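You operate a simulated robot arm through the tools that you are given. There is no shell and no other tool. Be economical: measure what you need, move in short steps, check, and stop when the job is done.

You are at the controls of a simulated robot arm. One attempt, no reset.

TASK
Start the plate line, set its light slider to FULL, then scan the shuttle's plate.
Fine: brake to FREE; shuttle to SCAN and left there.

The check looks at the end state, three seconds after you hand in, the way a careful person would. Anything else that was tipped, shoved, dropped, spilled or broken makes it a failure.

THE ROBOT
A 6-joint arm with a two-finger parallel gripper, fixed in place. Base frame: the origin is at the foot of the arm, x ahead of it, y to its left, z up. Readings come in cm, degrees, newtons and seconds.
Its first joint turns from -166.0 to 166.0 degrees. Payload 3.91 kg.
Tool frame: the origin (TCP) lies between the finger pads and is the grasp point; the fingertips stand 3 cm ahead of it; z points along the fingers, y is the line along which they close. The gripper opens to 11 cm. The fingers are 2 cm wide and 1 cm thick; the gripper's body (4.8 by 11.2 cm) begins 5.5 cm behind the TCP.
Orientation is that of the tool frame in the base frame, as a unit quaternion [w, x, y, z]. With the fingers straight down and closing along the base's y, the tool's x points along the base's -x, its y along +y and its z along -z.

THE INTERFACE
- The arm moves only by the tool play_rows. Its argument "increments" is a list of rows, each a list of 3 entries, a list of its own where there are three numbers: the shift along the tool's x, y, z in units of 300 mm (1.0 is 300 mm), then the turn, a rotation vector about the tool's x, y, z in units of 60 degrees (1.0 is 60 degrees), then the closure, from 0 (fully open) to 1 (shut). In form: [[[x, y, z], [ax, ay, az], gripper], ...]. A call has 1 to 8 rows; each row is the pose to reach, as a shift and turn from the pose commanded when the call began, along the tool's axes at that moment. A call with a number of a shift or a turn outside -1 to 1 is refused whole. A row lasts 0.2 s, in which the tool goes at most 5 cm and 8.6 degrees; a call with a longer step from one row to the next is refused whole, and so is a gripper value outside its range. A pose out of reach is approached as far as the arm can. The call stops where the force on the tool passes 50 N (or 10 N more than at its start, if that is more) or the arm is blocked; 0.2 s more then pass. The fingers move at their own pace (about 15.3 cm/s each) and stop on an object; they squeeze with about 29 N. The grip force told is the motor's: it shows also when the fingers shut on nothing. Time passes only in rows, and 0.2 s behind the last, so rows that repeat a pose let the fingers close. It gives the time, the measured TCP pose, the force on the tool (base axes), the opening and the grip force at its end, in the units of the frame above (readings bear some noise), with the torque about the TCP (base axes, N m) and any sound that the robot's microphone picked up.
- Cameras (640 x 400 px; columns grow to the right, rows downward): "scene" is fixed at [4.88, 65.24, 154.14]; the picture's right is [-0.44, -0.90, 0.00], its down [-0.69, 0.34, -0.64] and it looks along [0.58, -0.28, -0.76] (base axes); focal length 256 px, centre (320, 200). "wrist" rides on the gripper at [7.3, 1.7, -10.3] in the tool frame; the picture's right is [-0.23, 0.97, 0.00], its down [-0.76, -0.18, -0.62] and it looks along [-0.61, -0.14, 0.78] (tool axes); focal length 222 px, centre (320, 200). There is no depth. A picture from a camera that has moved, and an enlarged one, comes with that camera's place and axes in the base frame and with its lens.
- camera(camera): a new picture of that camera. The clock stands still meanwhile.
- inspect(camera, box): a new picture of the part [left, top, right, bottom] of that camera's present view, enlarged. The clock stands still meanwhile.
- sign_off(): hands the job in; it is judged then, once.

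Go step by step. Nothing tells you positions but the pictures and the camera data: compare them with the known pose of the tool, close in by small moves and look again before you grip or let go. The budget is 120 turns and 68 pictures, counting those below and the enlarged ones. Unless the task says otherwise, let go and move clear before handing in, and close with one line.

The tools are called after "Call:" as a command line: name --argument value ..., lists and objects as JSON in quotes. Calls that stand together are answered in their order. play_rows: Moves the arm, as the interface text tells. Its arguments: {"type":"object","properties":{"increments":{"type":"array"}},"required":["increments"]} The other tools are called the same way: camera (camera) takes a picture; inspect (camera, box) takes an enlarged picture of a part of a camera's view; sign_off () hands the job in.

At the start:

```text
clock: 0.0
ee_pos: [30.56, 31.58, 131.07]
tool_rot: [0.0, 0.002, 1.0, 0.001]
contact_force: [0.2, 0.1, 0.2]
moment: [-0.01, -0.02, 0.0]
opening: 11.01
gripper_force: 0.0
```

scene: 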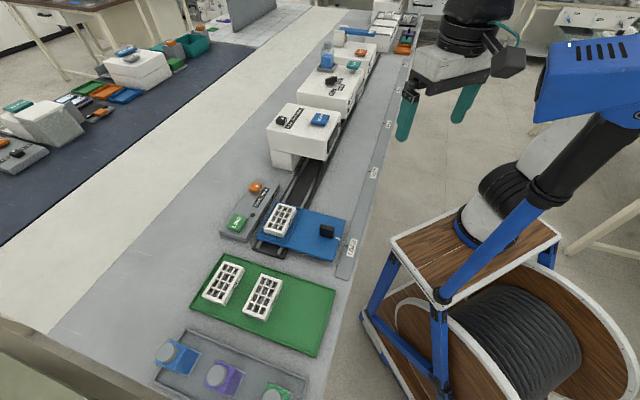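
wrist: 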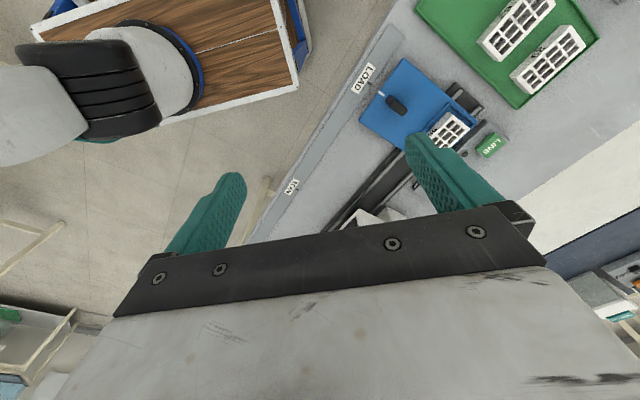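

I see a bench with a plate line: a blue shuttle on a rail, a green LINE button, an orange knob, and several stations with switches. I'll enlarge the scene to read the labels.

Call:
inspect --camera "scene" --box '[200, 160, 380, 280]'

Call:
inspect --camera "scene" --box '[250, 80, 400, 180]'

Call:
inspect --camera "scene" --box '[300, 0, 435, 90]'

```text
3.33 times, centred on (290, 220) of scene
camera zoom: at [4.88, 65.24, 154.14], right [-0.44, -0.9, 0.0], down [-0.69, 0.34, -0.64], along [0.58, -0.28, -0.76], focal length 854 px, centre (420, 133)
```

zoom: 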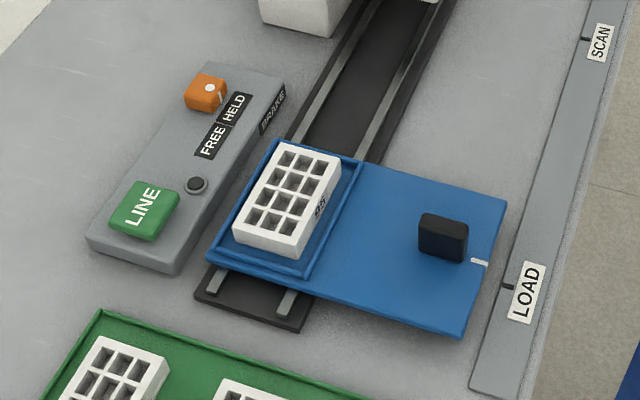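

```text
4.00 times, centred on (325, 130) of scene
camera zoom: at [4.88, 65.24, 154.14], right [-0.44, -0.9, 0.0], down [-0.69, 0.34, -0.64], along [0.58, -0.28, -0.76], focal length 1025 px, centre (300, 480)
```

zoom: 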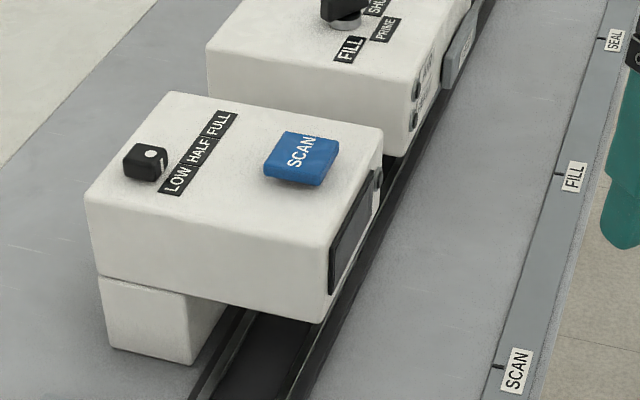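

```text
4.44 times, centred on (368, 45) of scene
camera zoom: at [4.88, 65.24, 154.14], right [-0.44, -0.9, 0.0], down [-0.69, 0.34, -0.64], along [0.58, -0.28, -0.76], focal length 1139 px, centre (109, 889)
```

zoom: 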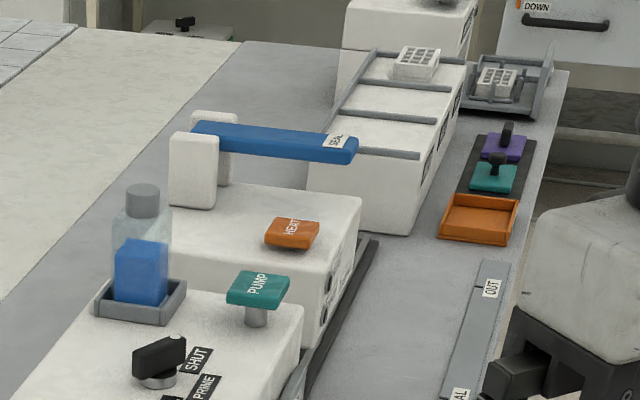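

The LINE button is near (56, 68, 90) and the rail runs along about (0.7, -0.7). The order is LINE, brake from HELD to FREE, shuttle to SCAN, light slider to FULL, then SCAN. I'll turn 45° to line up with the rail and move in for a closer look.

Call:
play_rows --increments '[[[-0.0686, 0.1114, 0.0667], [0, 0, -0.107], 0], [[-0.137, 0.223, 0.133], [0, 0, -0.214], 0], [[-0.206, 0.334, 0.2], [0, 0, -0.321], 0], [[-0.274, 0.446, 0.267], [0, 0, -0.429], 0], [[-0.343, 0.557, 0.333], [0, 0, -0.536], 0], [[-0.411, 0.669, 0.4], [0, 0, -0.643], 0], [[-0.48, 0.78, 0.467], [0, 0, -0.75], 0]]'

Call:
camera --camera "wrist"

Call:
camera --camera "scene"

```text
clock: 1.6
ee_pos: [45.16, 55.08, 117.04]
tool_rot: [0.0, -0.383, 0.924, 0.002]
contact_force: [-0.2, -0.3, 1.2]
moment: [0.04, -0.01, -0.04]
opening: 10.97
gripper_force: 0.1
```

```text
62 pictures are left
camera wrist: at [38.87, 51.15, 127.4], right [-0.53, 0.85, 0.0], down [0.66, 0.41, 0.63], along [0.53, 0.33, -0.78], focal length 222 px, centre (320, 200)
```

wrist: 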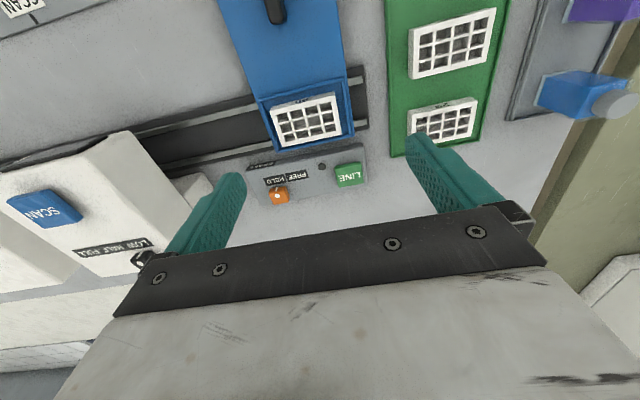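

```text
61 pictures are left
```

scene: 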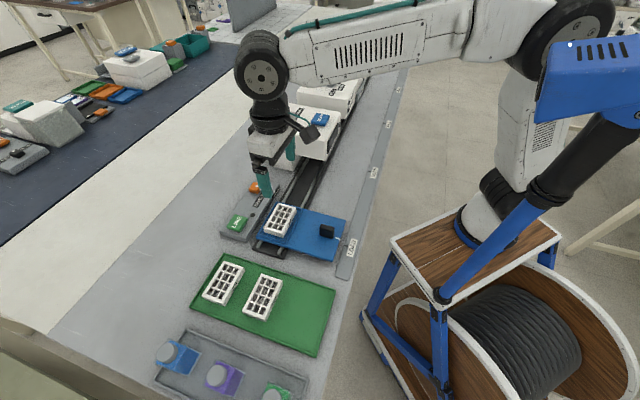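

The rays from both cameras agree: the LINE button is at (55.6, 67.9, 91) and the brake knob at (66.2, 58.8, 92). I'll shut the fingers and hover over LINE.

Call:
play_rows --increments '[[[-0.091, 0.009, 0.08], [0, 0, 0], 1], [[-0.183, 0.019, 0.18], [0, 0, 0], 1], [[-0.274, 0.028, 0.29], [0, 0, 0], 1], [[-0.365, 0.037, 0.4], [0, 0, 0], 1], [[-0.457, 0.047, 0.52], [0, 0, 0], 1], [[-0.548, 0.056, 0.64], [0, 0, 0], 1], [[-0.548, 0.056, 0.7], [0, 0, 0], 1]]'

Call:
camera --camera "wrist"

Call:
inspect --camera "scene" --box '[200, 160, 380, 280]'

```text
clock: 3.2
ee_pos: [55.57, 67.76, 96.09]
tool_rot: [0.001, -0.382, 0.924, 0.001]
contact_force: [0.9, -0.5, 0.8]
moment: [0.04, -0.06, 0.01]
opening: 0.0
gripper_force: 29.1
```

```text
60 pictures are left
camera wrist: at [49.23, 63.9, 106.39], right [-0.53, 0.85, 0.0], down [0.66, 0.41, 0.62], along [0.53, 0.33, -0.78], focal length 222 px, centre (320, 200)
```

wrist: 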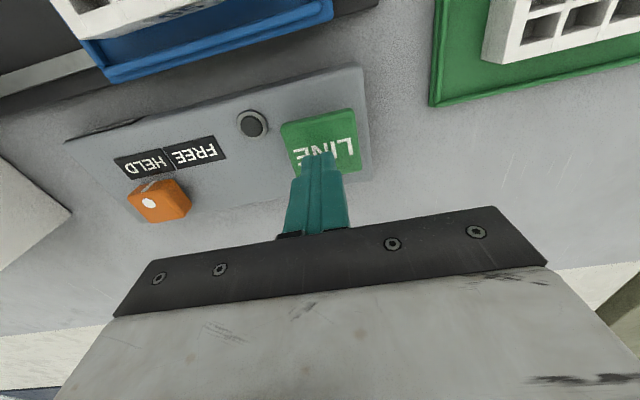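

```text
3.33 times, centred on (290, 220) of scene
camera zoom: at [4.88, 65.24, 154.14], right [-0.44, -0.9, 0.0], down [-0.69, 0.34, -0.64], along [0.58, -0.28, -0.76], focal length 854 px, centre (420, 133)
```

zoom: 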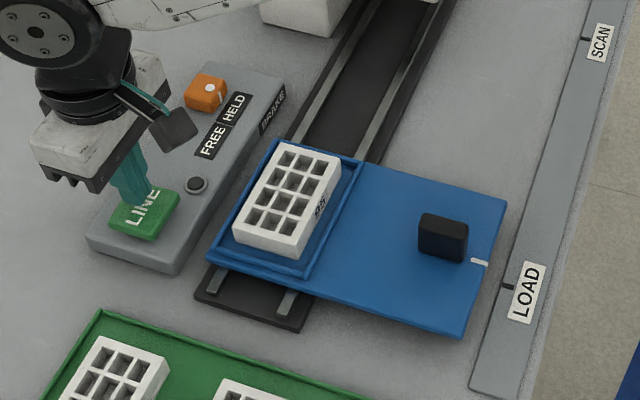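

The fingertips are over the button. I'll press down in small steps.

Call:
play_rows --increments '[[[0, 0, 0.03], [0, 0, 0], 1], [[0, 0, 0.06], [0, 0, 0], 1], [[0, 0, 0.075], [0, 0, 0], 1], [[0, 0, 0.09], [0, 0, 0], 1], [[0, 0, 0.09], [0, 0, 0], 1]]'

Call:
inspect --camera "scene" --box '[200, 160, 380, 280]'

```text
clock: 4.1
ee_pos: [55.52, 68.03, 94.69]
tool_rot: [0.006, -0.381, 0.924, 0.006]
contact_force: [-2.7, -8.6, 21.7]
moment: [-0.38, 0.24, 0.1]
opening: 0.0
gripper_force: 29.1
heard: click
stopped in row 4: the force on the tool passed its limit at 54 N (the readings are from after the stop); the commanded pose is now the measured one
```

```text
3.33 times, centred on (290, 220) of scene
camera zoom: at [4.88, 65.24, 154.14], right [-0.44, -0.9, 0.0], down [-0.69, 0.34, -0.64], along [0.58, -0.28, -0.76], focal length 854 px, centre (420, 133)
```

zoom: 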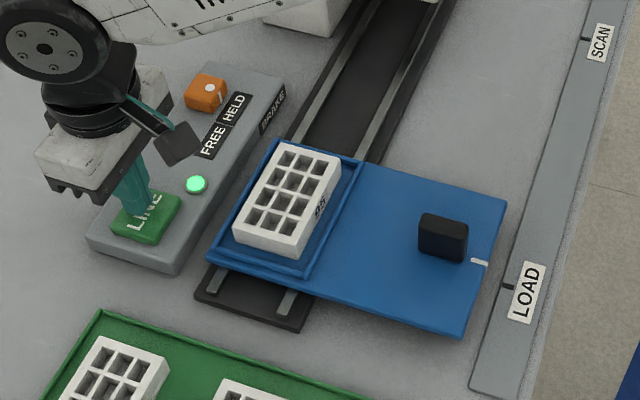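

The LINE lamp is lit green. Next I'll lift and straddle the orange brake knob, hovering above it.

Call:
play_rows --increments '[[[0, 0, -0.13], [0, 0, 0], 1], [[0, -0.11, -0.167], [0, 0, 0], 1], [[-0.01, -0.23, -0.167], [0, 0, 0], 0.5], [[-0.02, -0.35, -0.167], [0, 0, 0], 0.4], [[-0.028, -0.462, -0.16], [0, 0, 0], 0.4], [[-0.028, -0.462, -0.11], [0, 0, 0], 0.4]]'

Call:
camera --camera "wrist"

Call:
inspect --camera "scene" --box '[200, 130, 380, 250]'

```text
clock: 5.5
ee_pos: [65.8, 58.68, 97.82]
tool_rot: [0.005, -0.381, 0.924, 0.004]
contact_force: [-0.1, 0.3, 0.4]
moment: [0.01, 0.01, -0.02]
opening: 6.62
gripper_force: 0.1
```

```text
57 pictures are left
camera wrist: at [59.49, 54.73, 107.95], right [-0.53, 0.85, 0.01], down [0.66, 0.41, 0.63], along [0.53, 0.34, -0.78], focal length 222 px, centre (320, 200)
```

wrist: 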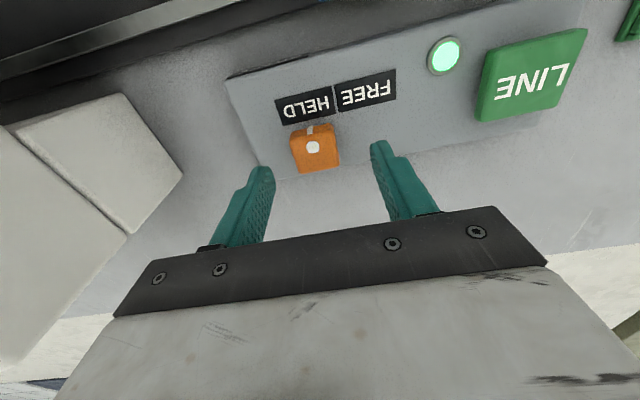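

```text
3.33 times, centred on (290, 190) of scene
camera zoom: at [4.88, 65.24, 154.14], right [-0.44, -0.9, 0.0], down [-0.69, 0.34, -0.64], along [0.58, -0.28, -0.76], focal length 854 px, centre (420, 233)
```

zoom: 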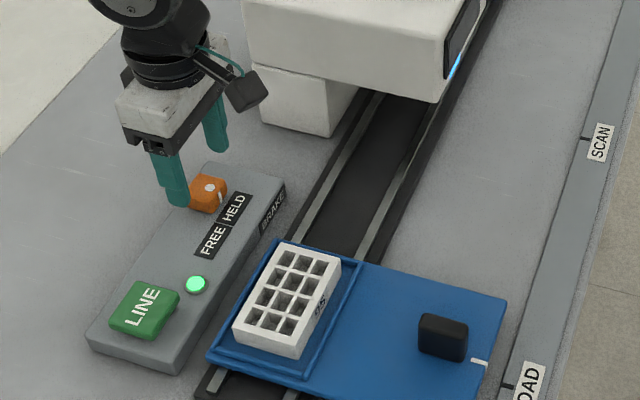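

The knob sits between the fingers. I'll descend to about z=94 and close gently on it.

Call:
play_rows --increments '[[[0, 0, 0.06], [0, 0, 0], 0.4], [[0, 0, 0.12], [0, 0, 0], 0.4], [[0, 0, 0.125], [0, 0, 0], 0.8], [[0, 0, 0.125], [0, 0, 0], 0.8]]'

Call:
camera --camera "wrist"

```text
clock: 6.5
ee_pos: [66.0, 58.76, 94.01]
tool_rot: [0.005, -0.381, 0.924, 0.004]
contact_force: [6.5, 2.2, 7.3]
moment: [-0.78, 0.21, 0.11]
opening: 3.49
gripper_force: 44.6
```

```text
55 pictures are left
camera wrist: at [59.58, 54.8, 104.19], right [-0.53, 0.85, 0.01], down [0.66, 0.4, 0.63], along [0.53, 0.34, -0.77], focal length 222 px, centre (320, 200)
```

wrist: 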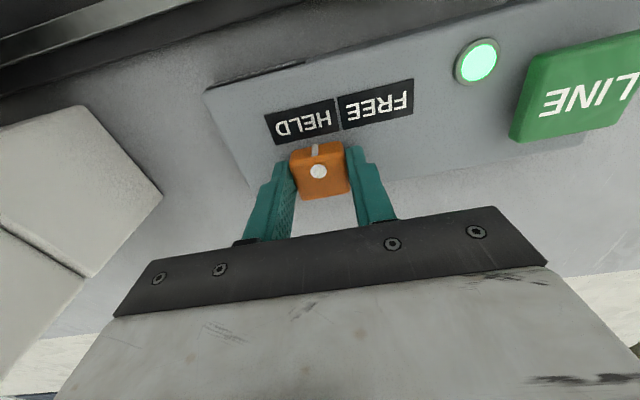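

I've gripped the knob at 3.5 cm wide. Now I'll slide it along +y toward FREE.

Call:
play_rows --increments '[[[0, 0.03, 0], [0, 0, 0], 0.8], [[0, 0.06, 0], [0, 0, 0], 0.8], [[0, 0.09, 0], [0, 0, 0], 0.8], [[0, 0.12, 0], [0, 0, 0], 0.8], [[0, 0.15, 0], [0, 0, 0], 0.8]]'

Call:
camera --camera "wrist"

```text
clock: 7.7
ee_pos: [63.02, 61.69, 93.95]
tool_rot: [0.005, -0.381, 0.925, 0.003]
contact_force: [8.5, -21.7, 16.4]
moment: [-0.06, -1.16, 0.61]
opening: 3.46
gripper_force: 45.2
```

```text
54 pictures are left
camera wrist: at [56.69, 57.74, 104.19], right [-0.53, 0.85, 0.0], down [0.66, 0.41, 0.63], along [0.54, 0.33, -0.78], focal length 222 px, centre (320, 200)
```

wrist: 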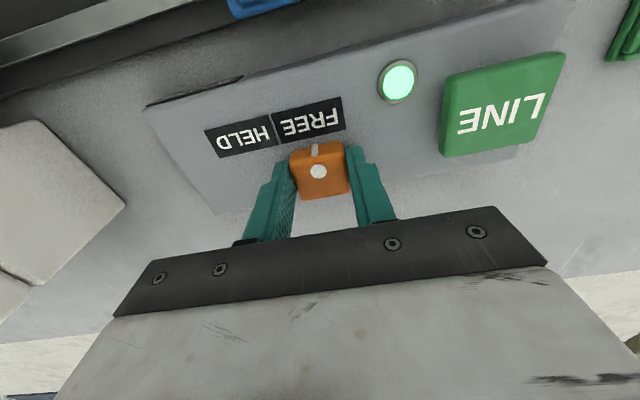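

The knob is at FREE and resisting like an end stop. I'll release it, lift and check.

Call:
play_rows --increments '[[[0, -0.005, 0], [0, 0, 0], 0.35], [[0, -0.005, 0], [0, 0, 0], 0.35], [[0, -0.005, -0.12], [0, 0, 0], 0.35], [[0, -0.005, -0.25], [0, 0, 0], 0.35], [[0, -0.005, -0.35], [0, 0, 0], 0.35]]'

Call:
camera --camera "wrist"

Call:
inspect --camera "scene" --box '[200, 160, 380, 280]'

```text
clock: 8.9
ee_pos: [62.82, 61.9, 104.42]
tool_rot: [0.005, -0.382, 0.924, 0.002]
contact_force: [0.0, -0.2, -0.4]
moment: [0.0, 0.02, 0.02]
opening: 7.15
gripper_force: 0.1
```

```text
53 pictures are left
camera wrist: at [56.54, 57.9, 114.65], right [-0.53, 0.85, 0.01], down [0.66, 0.41, 0.63], along [0.53, 0.34, -0.78], focal length 222 px, centre (320, 200)
```

wrist: 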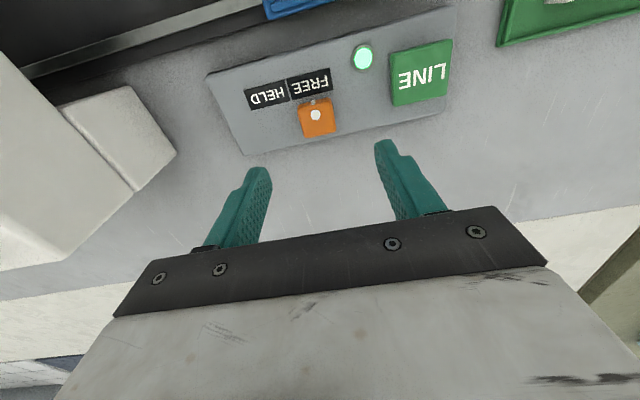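

```text
3.33 times, centred on (290, 220) of scene
camera zoom: at [4.88, 65.24, 154.14], right [-0.44, -0.9, 0.0], down [-0.69, 0.34, -0.64], along [0.58, -0.28, -0.76], focal length 854 px, centre (420, 133)
```

zoom: 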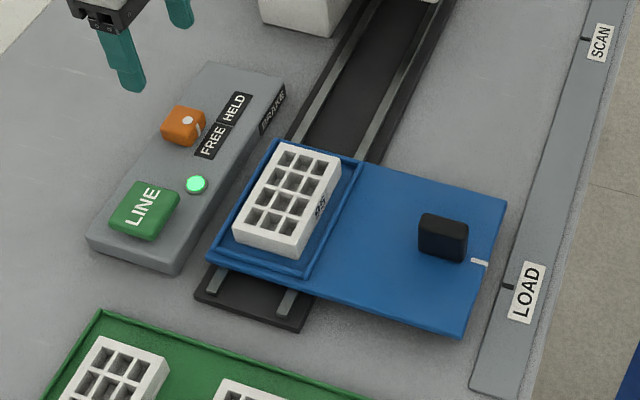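

The brake is at FREE and the line lamp is lit. Next I'll move over the shuttle's black handle near (41, 46).

Call:
play_rows --increments '[[[0.144, 0.02, -0.05], [0, 0, 0], 0.35], [[0.288, 0.04, -0.1], [0, 0, 0], 0.35], [[0.432, 0.058, -0.1], [0, 0, 0], 0.35], [[0.577, 0.077, -0.1], [0, 0, 0], 0.35], [[0.721, 0.096, -0.1], [0, 0, 0], 0.35], [[0.865, 0.115, -0.1], [0, 0, 0], 0.35]]'

Call:
camera --camera "wrist"

```text
clock: 10.3
ee_pos: [42.13, 45.75, 107.0]
tool_rot: [0.004, -0.381, 0.925, 0.004]
contact_force: [-0.6, -0.4, -1.1]
moment: [-0.04, 0.03, -0.02]
opening: 7.14
gripper_force: 0.0
```

```text
51 pictures are left
camera wrist: at [35.7, 41.82, 117.34], right [-0.53, 0.85, 0.01], down [0.66, 0.41, 0.63], along [0.53, 0.34, -0.78], focal length 222 px, centre (320, 200)
```

wrist: 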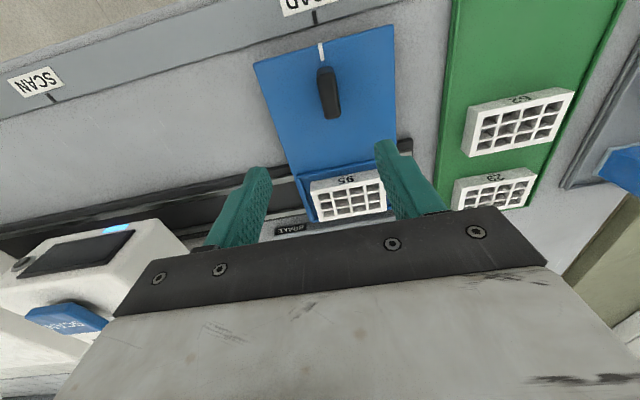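

The handle is thin along the rail, at about (40, 45.4), so the fingers will straddle it properly. I'll descend to just above it and look.

Call:
play_rows --increments '[[[0.055, 0.039, 0.1], [0, 0, 0], 0.35], [[0.055, 0.039, 0.2], [0, 0, 0], 0.35], [[0.055, 0.039, 0.27], [0, 0, 0], 0.35]]'

Call:
camera --camera "wrist"

Call:
inspect --camera "scene" --box '[260, 170, 410, 270]'

```text
clock: 11.1
ee_pos: [40.01, 45.5, 99.08]
tool_rot: [0.004, -0.382, 0.924, 0.003]
contact_force: [0.9, -0.6, 0.0]
moment: [0.03, -0.03, -0.01]
opening: 7.15
gripper_force: 0.0
```

```text
50 pictures are left
camera wrist: at [33.69, 41.58, 109.26], right [-0.53, 0.85, 0.01], down [0.66, 0.41, 0.63], along [0.53, 0.34, -0.78], focal length 222 px, centre (320, 200)
```

wrist: 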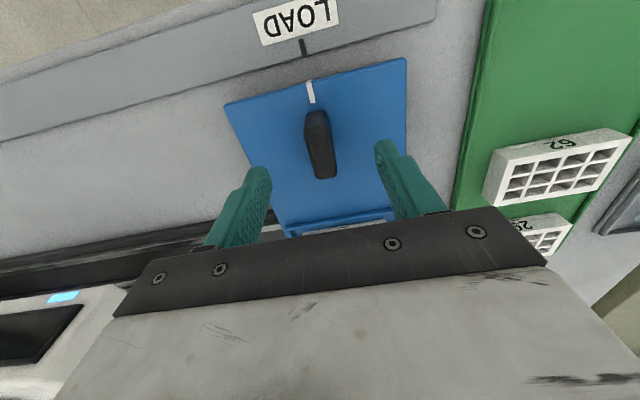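

```text
4.00 times, centred on (335, 220) of scene
camera zoom: at [4.88, 65.24, 154.14], right [-0.44, -0.9, 0.0], down [-0.69, 0.34, -0.64], along [0.58, -0.28, -0.76], focal length 1025 px, centre (260, 120)
```

zoom: 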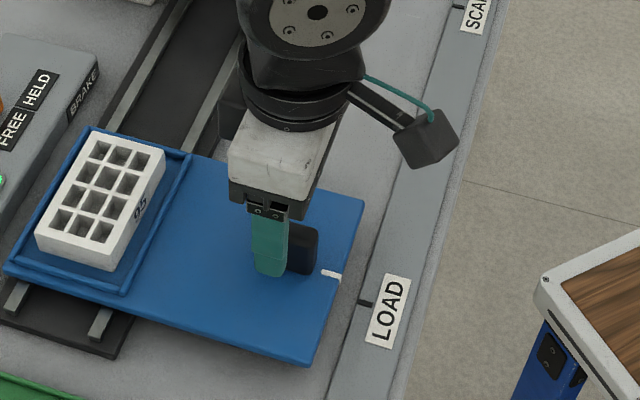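

The handle centre is about 1 cm nearer the base than the TCP. I'll shift, descend about 3.5 cm and check before closing.

Call:
play_rows --increments '[[[0.033, 0, 0.04], [0, 0, 0], 0.35], [[0.033, 0, 0.08], [0, 0, 0], 0.35], [[0.033, 0, 0.12], [0, 0, 0], 0.35]]'

Call:
camera --camera "wrist"

Call:
inspect --camera "scene" --box '[290, 190, 380, 250]'

```text
clock: 11.9
ee_pos: [39.35, 44.82, 95.43]
tool_rot: [0.004, -0.382, 0.924, 0.004]
contact_force: [0.3, -0.2, 0.9]
moment: [-0.01, -0.03, -0.03]
opening: 7.13
gripper_force: 0.0
```

```text
48 pictures are left
camera wrist: at [33.06, 40.88, 105.63], right [-0.53, 0.85, 0.01], down [0.66, 0.41, 0.63], along [0.53, 0.34, -0.78], focal length 222 px, centre (320, 200)
```

wrist: 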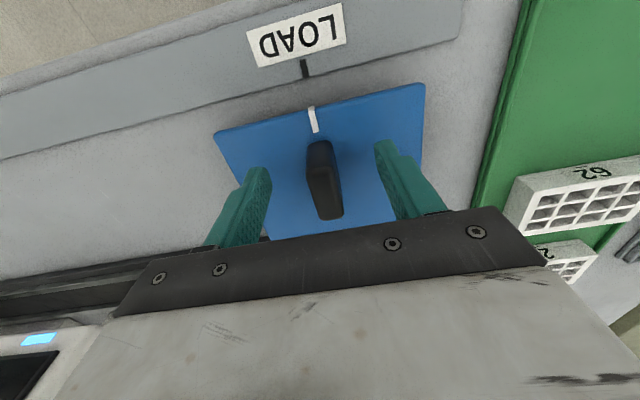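

```text
6.67 times, centred on (335, 220) of scene
camera zoom: at [4.88, 65.24, 154.14], right [-0.44, -0.9, 0.0], down [-0.69, 0.34, -0.64], along [0.58, -0.28, -0.76], focal length 1709 px, centre (220, 67)
```

zoom: 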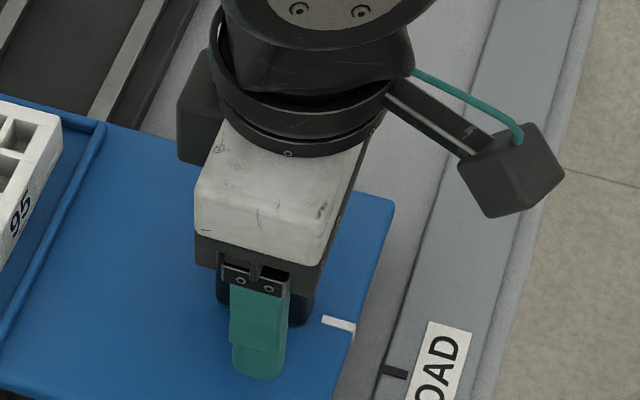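

The fingers straddle the handle, so I'll close on it.

Call:
play_rows --increments '[[[0, 0, 0], [0, 0, 0], 0.9], [[0, 0, 0], [0, 0, 0], 0.9], [[0, 0, 0], [0, 0, 0], 0.9]]'

Call:
camera --camera "wrist"

```text
clock: 12.7
ee_pos: [39.51, 44.87, 95.35]
tool_rot: [0.004, -0.382, 0.924, 0.004]
contact_force: [-1.3, 1.1, -4.0]
moment: [-0.1, -1.04, 0.33]
opening: 1.8
gripper_force: 45.0
```

```text
46 pictures are left
camera wrist: at [33.06, 40.89, 105.63], right [-0.53, 0.85, 0.01], down [0.66, 0.41, 0.63], along [0.53, 0.34, -0.78], focal length 222 px, centre (320, 200)
```

wrist: 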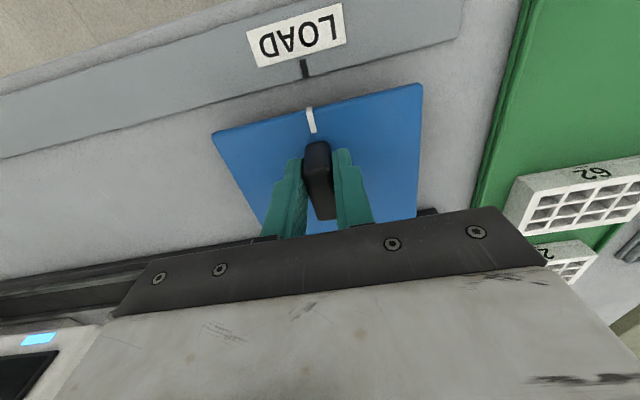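

The handle is held. I'll pull the shuttle along the rail toward SCAN, 28 cm first out of about 33.

Call:
play_rows --increments '[[[0, -0.06, 0], [0, 0, 0], 0.9], [[0, -0.15, 0], [0, 0, 0], 0.9], [[0, -0.27, 0], [0, 0, 0], 0.9], [[0, -0.4, 0], [0, 0, 0], 0.9], [[0, -0.53, 0], [0, 0, 0], 0.9], [[0, -0.66, 0], [0, 0, 0], 0.9], [[0, -0.79, 0], [0, 0, 0], 0.9], [[0, -0.92, 0], [0, 0, 0], 0.9]]'

Call:
camera --camera "wrist"

Call:
camera --camera "scene"

```text
clock: 14.5
ee_pos: [58.76, 25.43, 95.24]
tool_rot: [0.006, -0.382, 0.924, 0.003]
contact_force: [10.8, 11.2, 34.7]
moment: [-0.41, -1.33, 0.15]
opening: 1.79
gripper_force: 44.9
```

```text
45 pictures are left
camera wrist: at [52.34, 21.42, 105.48], right [-0.53, 0.85, 0.01], down [0.66, 0.4, 0.63], along [0.54, 0.34, -0.77], focal length 222 px, centre (320, 200)
```

wrist: 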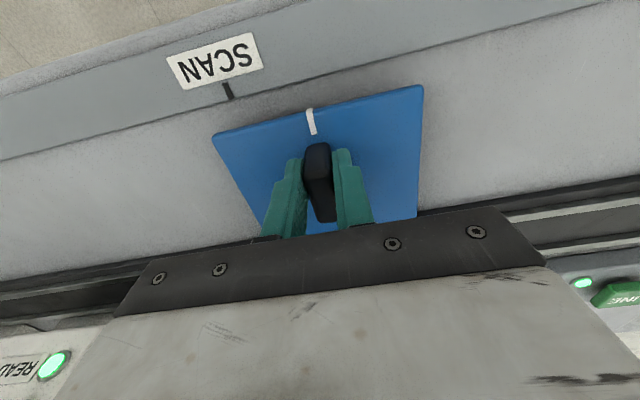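

```text
44 pictures are left
```

scene: 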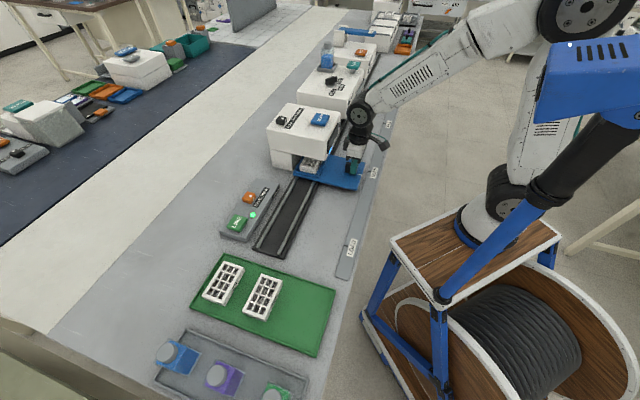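

The shuttle has moved 27.4 cm, and the SCAN tick is about 5.8 cm further on. I'll move that last stretch slowly.

Call:
play_rows --increments '[[[0, -0.05, -0.002], [0, 0, 0], 0.9], [[0, -0.1, -0.003], [0, 0, 0], 0.9], [[0, -0.15, -0.004], [0, 0, 0], 0.9], [[0, -0.185, -0.004], [0, 0, 0], 0.9], [[0, -0.185, -0.004], [0, 0, 0], 0.9]]'

Call:
camera --camera "wrist"

Call:
inspect --camera "scene" --box '[250, 90, 400, 190]'

```text
clock: 15.7
ee_pos: [62.64, 21.36, 95.1]
tool_rot: [0.003, -0.382, 0.924, 0.005]
contact_force: [2.5, 6.8, 13.8]
moment: [0.27, -1.45, 0.36]
opening: 1.77
gripper_force: 45.1
```

```text
43 pictures are left
camera wrist: at [56.36, 17.46, 105.49], right [-0.53, 0.85, 0.01], down [0.66, 0.41, 0.63], along [0.53, 0.34, -0.78], focal length 222 px, centre (320, 200)
```

wrist: 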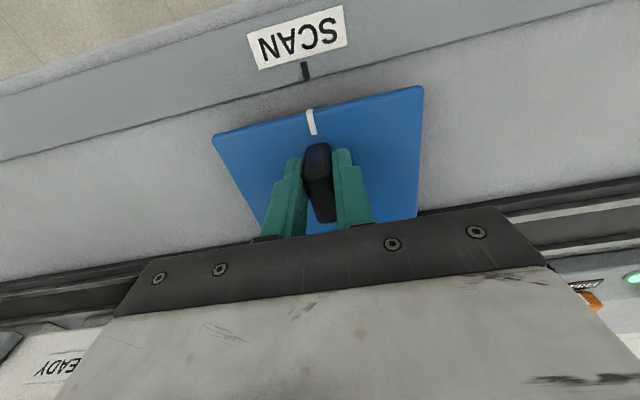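

```text
4.00 times, centred on (325, 140) of scene
camera zoom: at [4.88, 65.24, 154.14], right [-0.44, -0.9, 0.0], down [-0.69, 0.34, -0.64], along [0.58, -0.28, -0.76], focal length 1025 px, centre (300, 440)
```

zoom: 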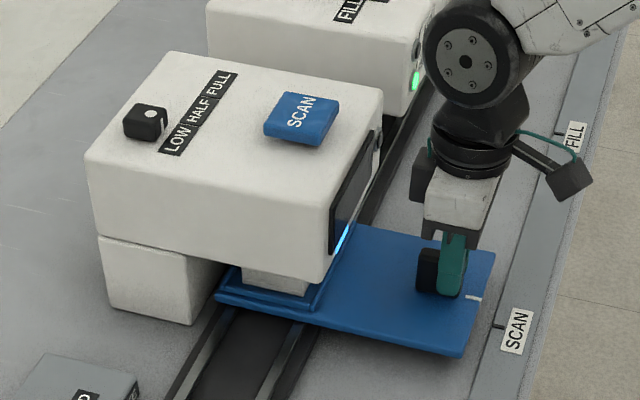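

The SCAN tick now sits at the same pixel the LOAD tick did at the start, so the shuttle is at SCAN. I'll release and rise straight up.

Call:
play_rows --increments '[[[0, 0, 0], [0, 0, 0], 0.35], [[0, 0, 0], [0, 0, 0], 0.35], [[0, 0, -0.1], [0, 0, 0], 0.35], [[0, 0, -0.25], [0, 0, 0], 0.35], [[0, 0, -0.41], [0, 0, 0], 0.35], [[0, 0, -0.57], [0, 0, 0], 0.35], [[0, 0, -0.73], [0, 0, 0], 0.35], [[0, 0, -0.88], [0, 0, 0], 0.35]]'

Call:
camera --camera "wrist"

Call:
inspect --camera "scene" --box '[250, 90, 400, 190]'

```text
clock: 17.5
ee_pos: [62.48, 21.0, 121.63]
tool_rot: [0.004, -0.382, 0.924, 0.004]
contact_force: [-1.0, 0.1, 0.1]
moment: [0.0, 0.01, 0.0]
opening: 7.17
gripper_force: 0.1
```

```text
41 pictures are left
camera wrist: at [56.13, 17.12, 131.96], right [-0.53, 0.85, 0.01], down [0.66, 0.41, 0.63], along [0.53, 0.34, -0.78], focal length 222 px, centre (320, 200)
```

wrist: 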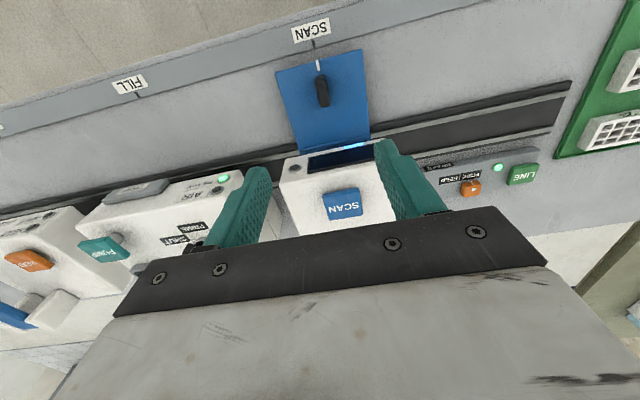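

```text
4.00 times, centred on (325, 140) of scene
camera zoom: at [4.88, 65.24, 154.14], right [-0.44, -0.9, 0.0], down [-0.69, 0.34, -0.64], along [0.58, -0.28, -0.76], focal length 1025 px, centre (300, 440)
```

zoom: 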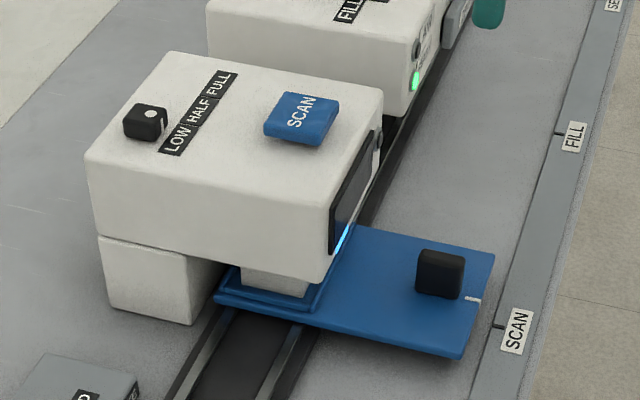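

The shuttle is still at SCAN. The SCAN button is at about (72.7, 31.9, 106) and the light slider near (79.5, 43.4). I'll hover over the slider.

Call:
play_rows --increments '[[[-0.13, 0.02, 0], [0, 0, 0], 0.35], [[-0.26, 0.04, 0.04], [0, 0, 0], 0.35], [[-0.39, 0.06, 0.08], [0, 0, 0], 0.35], [[-0.52, 0.08, 0.12], [0, 0, 0], 0.35], [[-0.65, 0.1, 0.16], [0, 0, 0], 0.35], [[-0.78, 0.12, 0.19], [0, 0, 0], 0.35], [[-0.9, 0.13, 0.22], [0, 0, 0], 0.35]]'

Call:
camera --camera "wrist"

Call:
inspect --camera "scene" --box '[250, 60, 370, 140]'

```text
clock: 19.1
ee_pos: [79.1, 42.99, 115.44]
tool_rot: [0.005, -0.381, 0.924, 0.004]
contact_force: [0.5, -0.9, 0.8]
moment: [0.08, -0.04, 0.0]
opening: 7.13
gripper_force: 0.1
```

```text
39 pictures are left
camera wrist: at [72.66, 39.06, 125.66], right [-0.53, 0.85, 0.01], down [0.66, 0.4, 0.63], along [0.53, 0.34, -0.78], focal length 222 px, centre (320, 200)
```

wrist: 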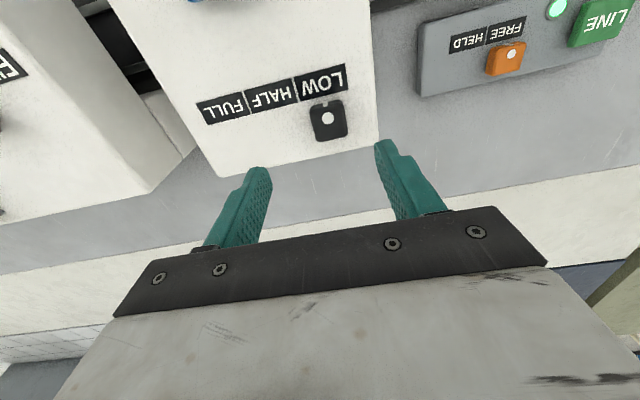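

```text
5.00 times, centred on (310, 100) of scene
camera zoom: at [4.88, 65.24, 154.14], right [-0.44, -0.9, 0.0], down [-0.69, 0.34, -0.64], along [0.58, -0.28, -0.76], focal length 1282 px, centre (370, 700)
```

zoom: 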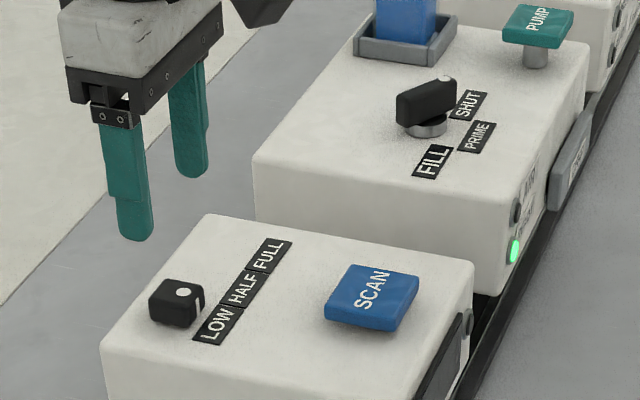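

The slider knob's top is at about (77.8, 43.3, 107), at LOW. I'll lower partway around it and verify.

Call:
play_rows --increments '[[[0.023, 0.038, 0.05], [0, 0, 0], 0.4], [[0.023, 0.038, 0.12], [0, 0, 0], 0.4], [[0.023, 0.038, 0.17], [0, 0, 0], 0.4]]'

Call:
camera --camera "wrist"

Call:
inspect --camera "scene" --box '[250, 80, 340, 140]'

```text
clock: 19.9
ee_pos: [77.65, 43.6, 110.47]
tool_rot: [0.004, -0.382, 0.924, 0.005]
contact_force: [-0.5, -0.4, -0.4]
moment: [-0.01, -0.02, 0.02]
opening: 6.61
gripper_force: 0.1
```

```text
37 pictures are left
camera wrist: at [71.25, 39.53, 120.6], right [-0.53, 0.85, 0.01], down [0.66, 0.41, 0.63], along [0.53, 0.34, -0.78], focal length 222 px, centre (320, 200)
```

wrist: 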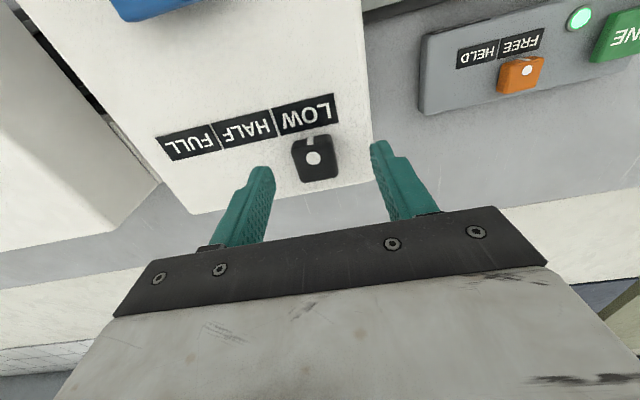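

```text
6.67 times, centred on (295, 110) of scene
camera zoom: at [4.88, 65.24, 154.14], right [-0.44, -0.9, 0.0], down [-0.69, 0.34, -0.64], along [0.58, -0.28, -0.76], focal length 1709 px, centre (487, 800)
```

zoom: 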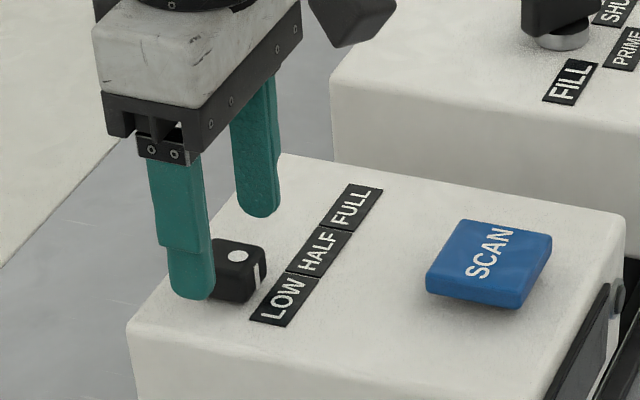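

It matches the brake-knob geometry. I'll descend 1.6 cm and close.

Call:
play_rows --increments '[[[0, 0, 0.03], [0, 0, 0], 0.4], [[0, 0, 0.055], [0, 0, 0], 0.4], [[0, 0, 0.055], [0, 0, 0], 0.85], [[0, 0, 0.055], [0, 0, 0], 0.85]]'

Call:
camera --camera "wrist"

```text
clock: 20.9
ee_pos: [77.99, 43.31, 108.81]
tool_rot: [0.004, -0.381, 0.925, 0.003]
contact_force: [18.6, -12.3, -2.6]
moment: [-0.2, -0.91, 0.37]
opening: 2.96
gripper_force: 45.6
```

```text
35 pictures are left
camera wrist: at [71.58, 39.36, 118.97], right [-0.53, 0.85, 0.01], down [0.66, 0.4, 0.63], along [0.53, 0.34, -0.78], focal length 222 px, centre (320, 200)
```

wrist: 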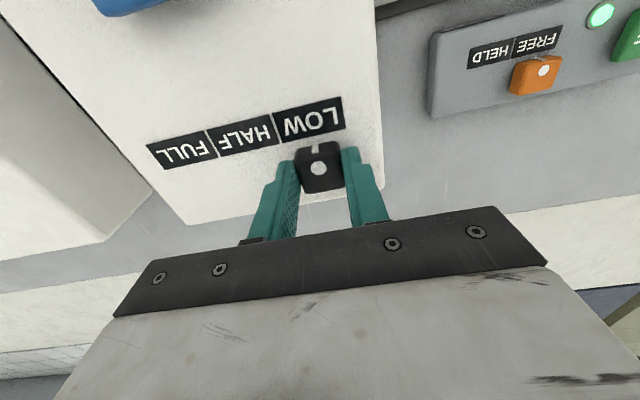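

I've gripped the slider. I'll slide it along -y through HALF toward FULL.

Call:
play_rows --increments '[[[0, -0.04, 0], [0, 0, 0], 0.85], [[0, -0.08, 0], [0, 0, 0], 0.85], [[0, -0.12, 0], [0, 0, 0], 0.85], [[0, -0.16, 0], [0, 0, 0], 0.85], [[0, -0.2, 0], [0, 0, 0], 0.85], [[0, -0.24, 0], [0, 0, 0], 0.85], [[0, -0.265, 0], [0, 0, 0], 0.85]]'

Call:
camera --camera "wrist"

```text
clock: 22.5
ee_pos: [83.34, 37.78, 108.68]
tool_rot: [0.005, -0.382, 0.924, 0.004]
contact_force: [3.3, 3.2, 8.1]
moment: [-0.99, 0.68, 0.12]
opening: 2.96
gripper_force: 44.7
```

```text
34 pictures are left
camera wrist: at [77.08, 33.85, 118.97], right [-0.53, 0.85, 0.01], down [0.66, 0.41, 0.63], along [0.53, 0.34, -0.78], focal length 222 px, centre (320, 200)
```

wrist: 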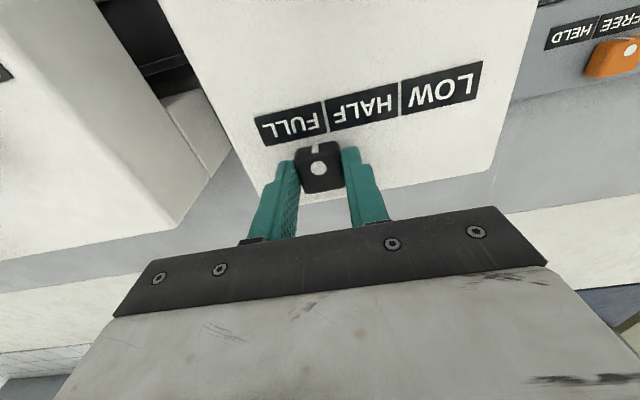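

The pointer is just short of FULL's centre by about 1 cm. I'll nudge it further.

Call:
play_rows --increments '[[[0, -0.02, 0], [0, 0, 0], 0.85], [[0, -0.036, 0], [0, 0, 0], 0.85], [[0, -0.042, 0], [0, 0, 0], 0.85], [[0, -0.042, 0], [0, 0, 0], 0.85]]'

Call:
camera --camera "wrist"

```text
clock: 23.5
ee_pos: [84.32, 37.09, 108.74]
tool_rot: [0.006, -0.381, 0.924, 0.004]
contact_force: [4.2, 3.7, 20.5]
moment: [-0.47, 0.32, 0.07]
opening: 2.97
gripper_force: 45.1
```

```text
33 pictures are left
camera wrist: at [77.9, 32.99, 118.95], right [-0.53, 0.85, 0.01], down [0.66, 0.4, 0.63], along [0.54, 0.34, -0.77], focal length 222 px, centre (320, 200)
```

wrist: 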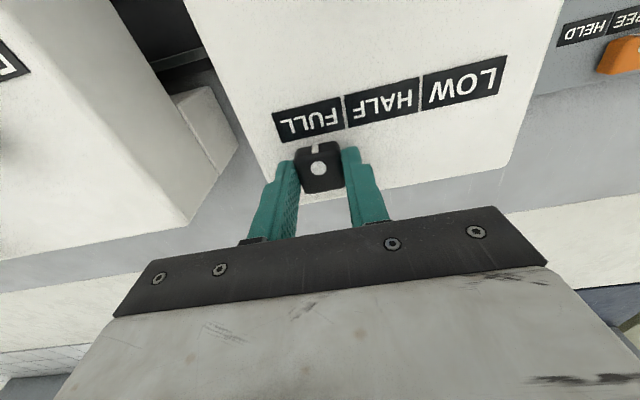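

The pointer sits at FULL's centre, the same relation it had at LOW. I'll release, lift and verify.

Call:
play_rows --increments '[[[0, 0, 0], [0, 0, 0], 0.4], [[0, 0, 0], [0, 0, 0], 0.4], [[0, 0, -0.08], [0, 0, 0], 0.4], [[0, 0, -0.2], [0, 0, 0], 0.4], [[0, 0, -0.3], [0, 0, 0], 0.4]]'

Call:
camera --camera "wrist"

Call:
inspect --camera "scene" --box '[250, 60, 370, 140]'

```text
clock: 24.7
ee_pos: [84.43, 36.74, 117.65]
tool_rot: [0.004, -0.381, 0.924, 0.004]
contact_force: [0.8, 0.4, -0.6]
moment: [-0.01, 0.03, 0.0]
opening: 6.58
gripper_force: 0.0
```

```text
32 pictures are left
camera wrist: at [77.97, 32.82, 127.89], right [-0.53, 0.85, 0.01], down [0.66, 0.41, 0.63], along [0.53, 0.34, -0.78], focal length 222 px, centre (320, 200)
```

wrist: 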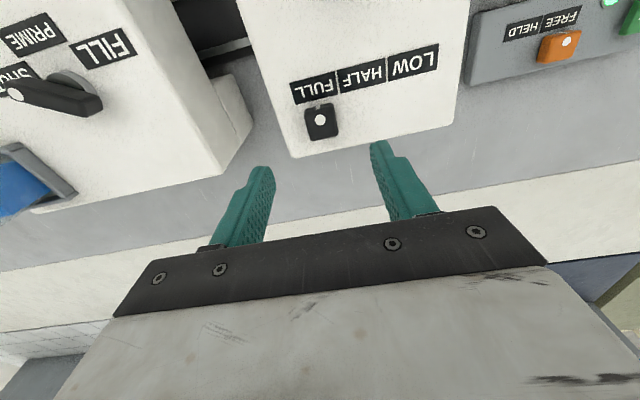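

```text
5.00 times, centred on (310, 100) of scene
camera zoom: at [4.88, 65.24, 154.14], right [-0.44, -0.9, 0.0], down [-0.69, 0.34, -0.64], along [0.58, -0.28, -0.76], focal length 1282 px, centre (370, 700)
```

zoom: 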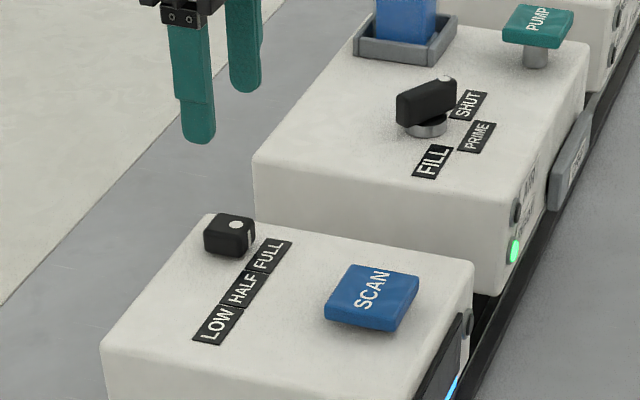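

The slider is at FULL. Next I'll shut the fingers and hover over SCAN at about (72.3, 31.9, 106.5).

Call:
play_rows --increments '[[[0.1, 0.043, 0], [0, 0, 0], 1], [[0.2, 0.086, 0.04], [0, 0, 0], 1], [[0.3, 0.13, 0.1], [0, 0, 0], 1], [[0.398, 0.172, 0.187], [0, 0, 0], 1], [[0.398, 0.172, 0.187], [0, 0, 0], 1]]'

Call:
camera --camera "wrist"

Call:
inspect --camera "scene" --box '[260, 80, 380, 160]'

```text
clock: 25.9
ee_pos: [72.12, 32.1, 111.92]
tool_rot: [0.004, -0.382, 0.924, 0.003]
contact_force: [0.3, -0.4, 0.4]
moment: [0.02, -0.03, 0.03]
opening: 0.01
gripper_force: 28.9
```

```text
30 pictures are left
camera wrist: at [65.74, 28.12, 122.16], right [-0.53, 0.85, 0.01], down [0.66, 0.41, 0.63], along [0.53, 0.34, -0.78], focal length 222 px, centre (320, 200)
```

wrist: 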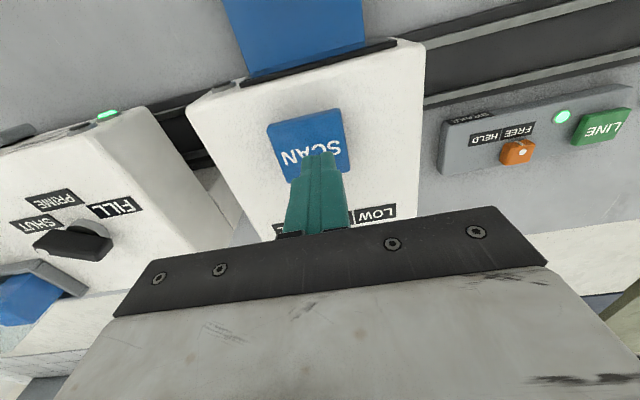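

```text
5.00 times, centred on (320, 120) of scene
camera zoom: at [4.88, 65.24, 154.14], right [-0.44, -0.9, 0.0], down [-0.69, 0.34, -0.64], along [0.58, -0.28, -0.76], focal length 1282 px, centre (320, 600)
```

zoom: 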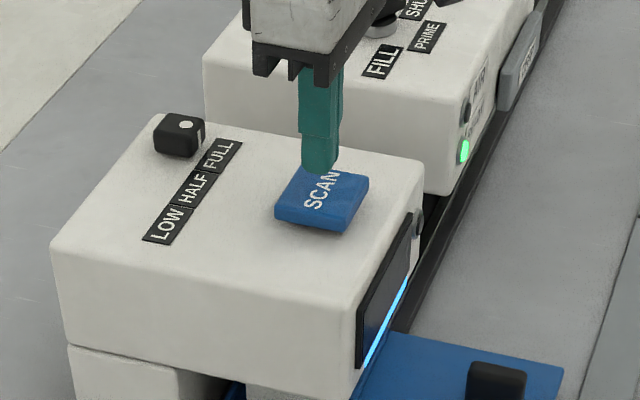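

The fingertips are centred over SCAN, so I'll press down.

Call:
play_rows --increments '[[[0, -0.01, 0.04], [0, 0, 0], 1], [[0, -0.01, 0.07], [0, 0, 0], 1], [[0, -0.01, 0.085], [0, 0, 0], 1], [[0, -0.01, 0.1], [0, 0, 0], 1], [[0, -0.01, 0.115], [0, 0, 0], 1], [[0, -0.01, 0.13], [0, 0, 0], 1]]'

Call:
inspect --camera "scene" --box '[260, 80, 380, 160]'

```text
clock: 27.2
ee_pos: [72.29, 31.89, 109.31]
tool_rot: [0.01, -0.382, 0.924, 0.005]
contact_force: [-10.5, -5.1, 25.4]
moment: [-0.35, 0.47, -0.02]
opening: 0.0
gripper_force: 28.8
heard: click
stopped in row 6: the force on the tool passed its limit at 55 N (the readings are from after the stop); the commanded pose is now the measured one
```

```text
5.00 times, centred on (320, 120) of scene
camera zoom: at [4.88, 65.24, 154.14], right [-0.44, -0.9, 0.0], down [-0.69, 0.34, -0.64], along [0.58, -0.28, -0.76], focal length 1282 px, centre (320, 600)
```

zoom: 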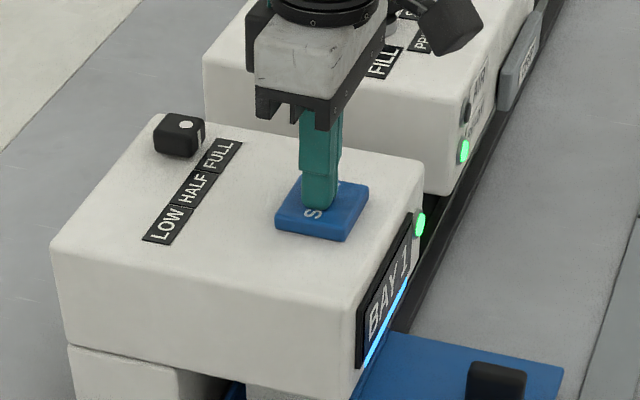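

The scan clicked, its lamp went green and the screen reads "BAY 1". I'll lift clear and do a final check.

Call:
play_rows --increments '[[[0, 0, -0.06], [0, 0, 0], 1], [[0, 0, -0.2], [0, 0, 0], 1], [[0.05, 0, -0.35], [0, 0, 0], 1], [[0.1, 0, -0.5], [0, 0, 0], 1], [[0.2, 0, -0.6], [0, 0, 0], 1], [[0.35, 0, -0.65], [0, 0, 0], 1]]'

Call:
inspect --camera "scene" --box '[220, 80, 400, 200]'

Call:
inspect --camera "scene" --box '[200, 140, 380, 260]'

Call:
camera --camera "wrist"

```text
clock: 28.6
ee_pos: [65.02, 24.5, 128.0]
tool_rot: [0.008, -0.382, 0.924, 0.005]
contact_force: [0.5, 0.5, -1.0]
moment: [-0.07, 0.08, -0.03]
opening: 0.0
gripper_force: 29.2
```

```text
3.33 times, centred on (310, 140) of scene
camera zoom: at [4.88, 65.24, 154.14], right [-0.44, -0.9, 0.0], down [-0.69, 0.34, -0.64], along [0.58, -0.28, -0.76], focal length 854 px, centre (353, 400)
```

zoom: 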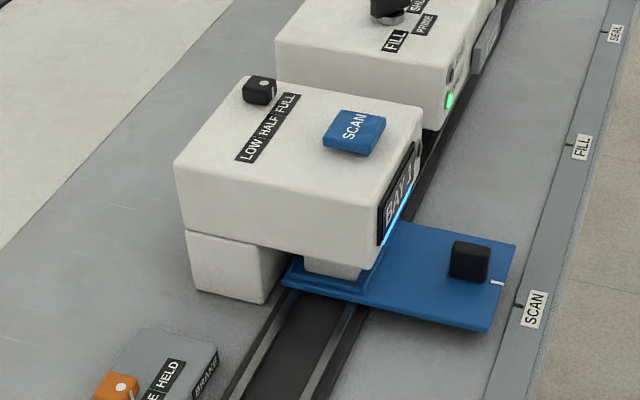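

```text
3.33 times, centred on (290, 200) of scene
camera zoom: at [4.88, 65.24, 154.14], right [-0.44, -0.9, 0.0], down [-0.69, 0.34, -0.64], along [0.58, -0.28, -0.76], focal length 854 px, centre (420, 200)
```

zoom: 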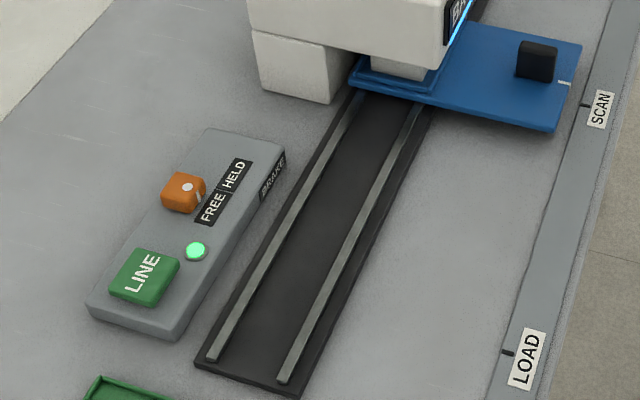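

```text
25 pictures are left
camera wrist: at [58.48, 20.45, 138.22], right [-0.53, 0.85, 0.01], down [0.66, 0.4, 0.64], along [0.54, 0.34, -0.77], focal length 222 px, centre (320, 200)
```

wrist: 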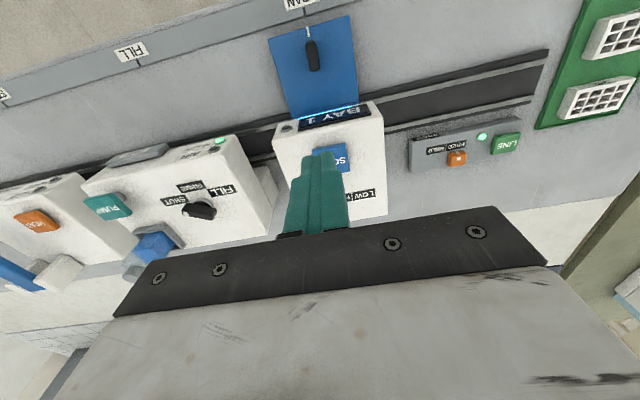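

Everything checks out: the line lamp is lit, the brake is FREE, the shuttle is at SCAN, the slider is at FULL and the screen shows "BAY 1". The arm is clear, so I'm handing in.

Call:
sign_off

```text
The job is handed in.
```

The plate line is running with its light slider at FULL, and the shuttle's plate has been scanned (the screen reads "BAY 1"); the brake is FREE and the shuttle is left at SCAN.
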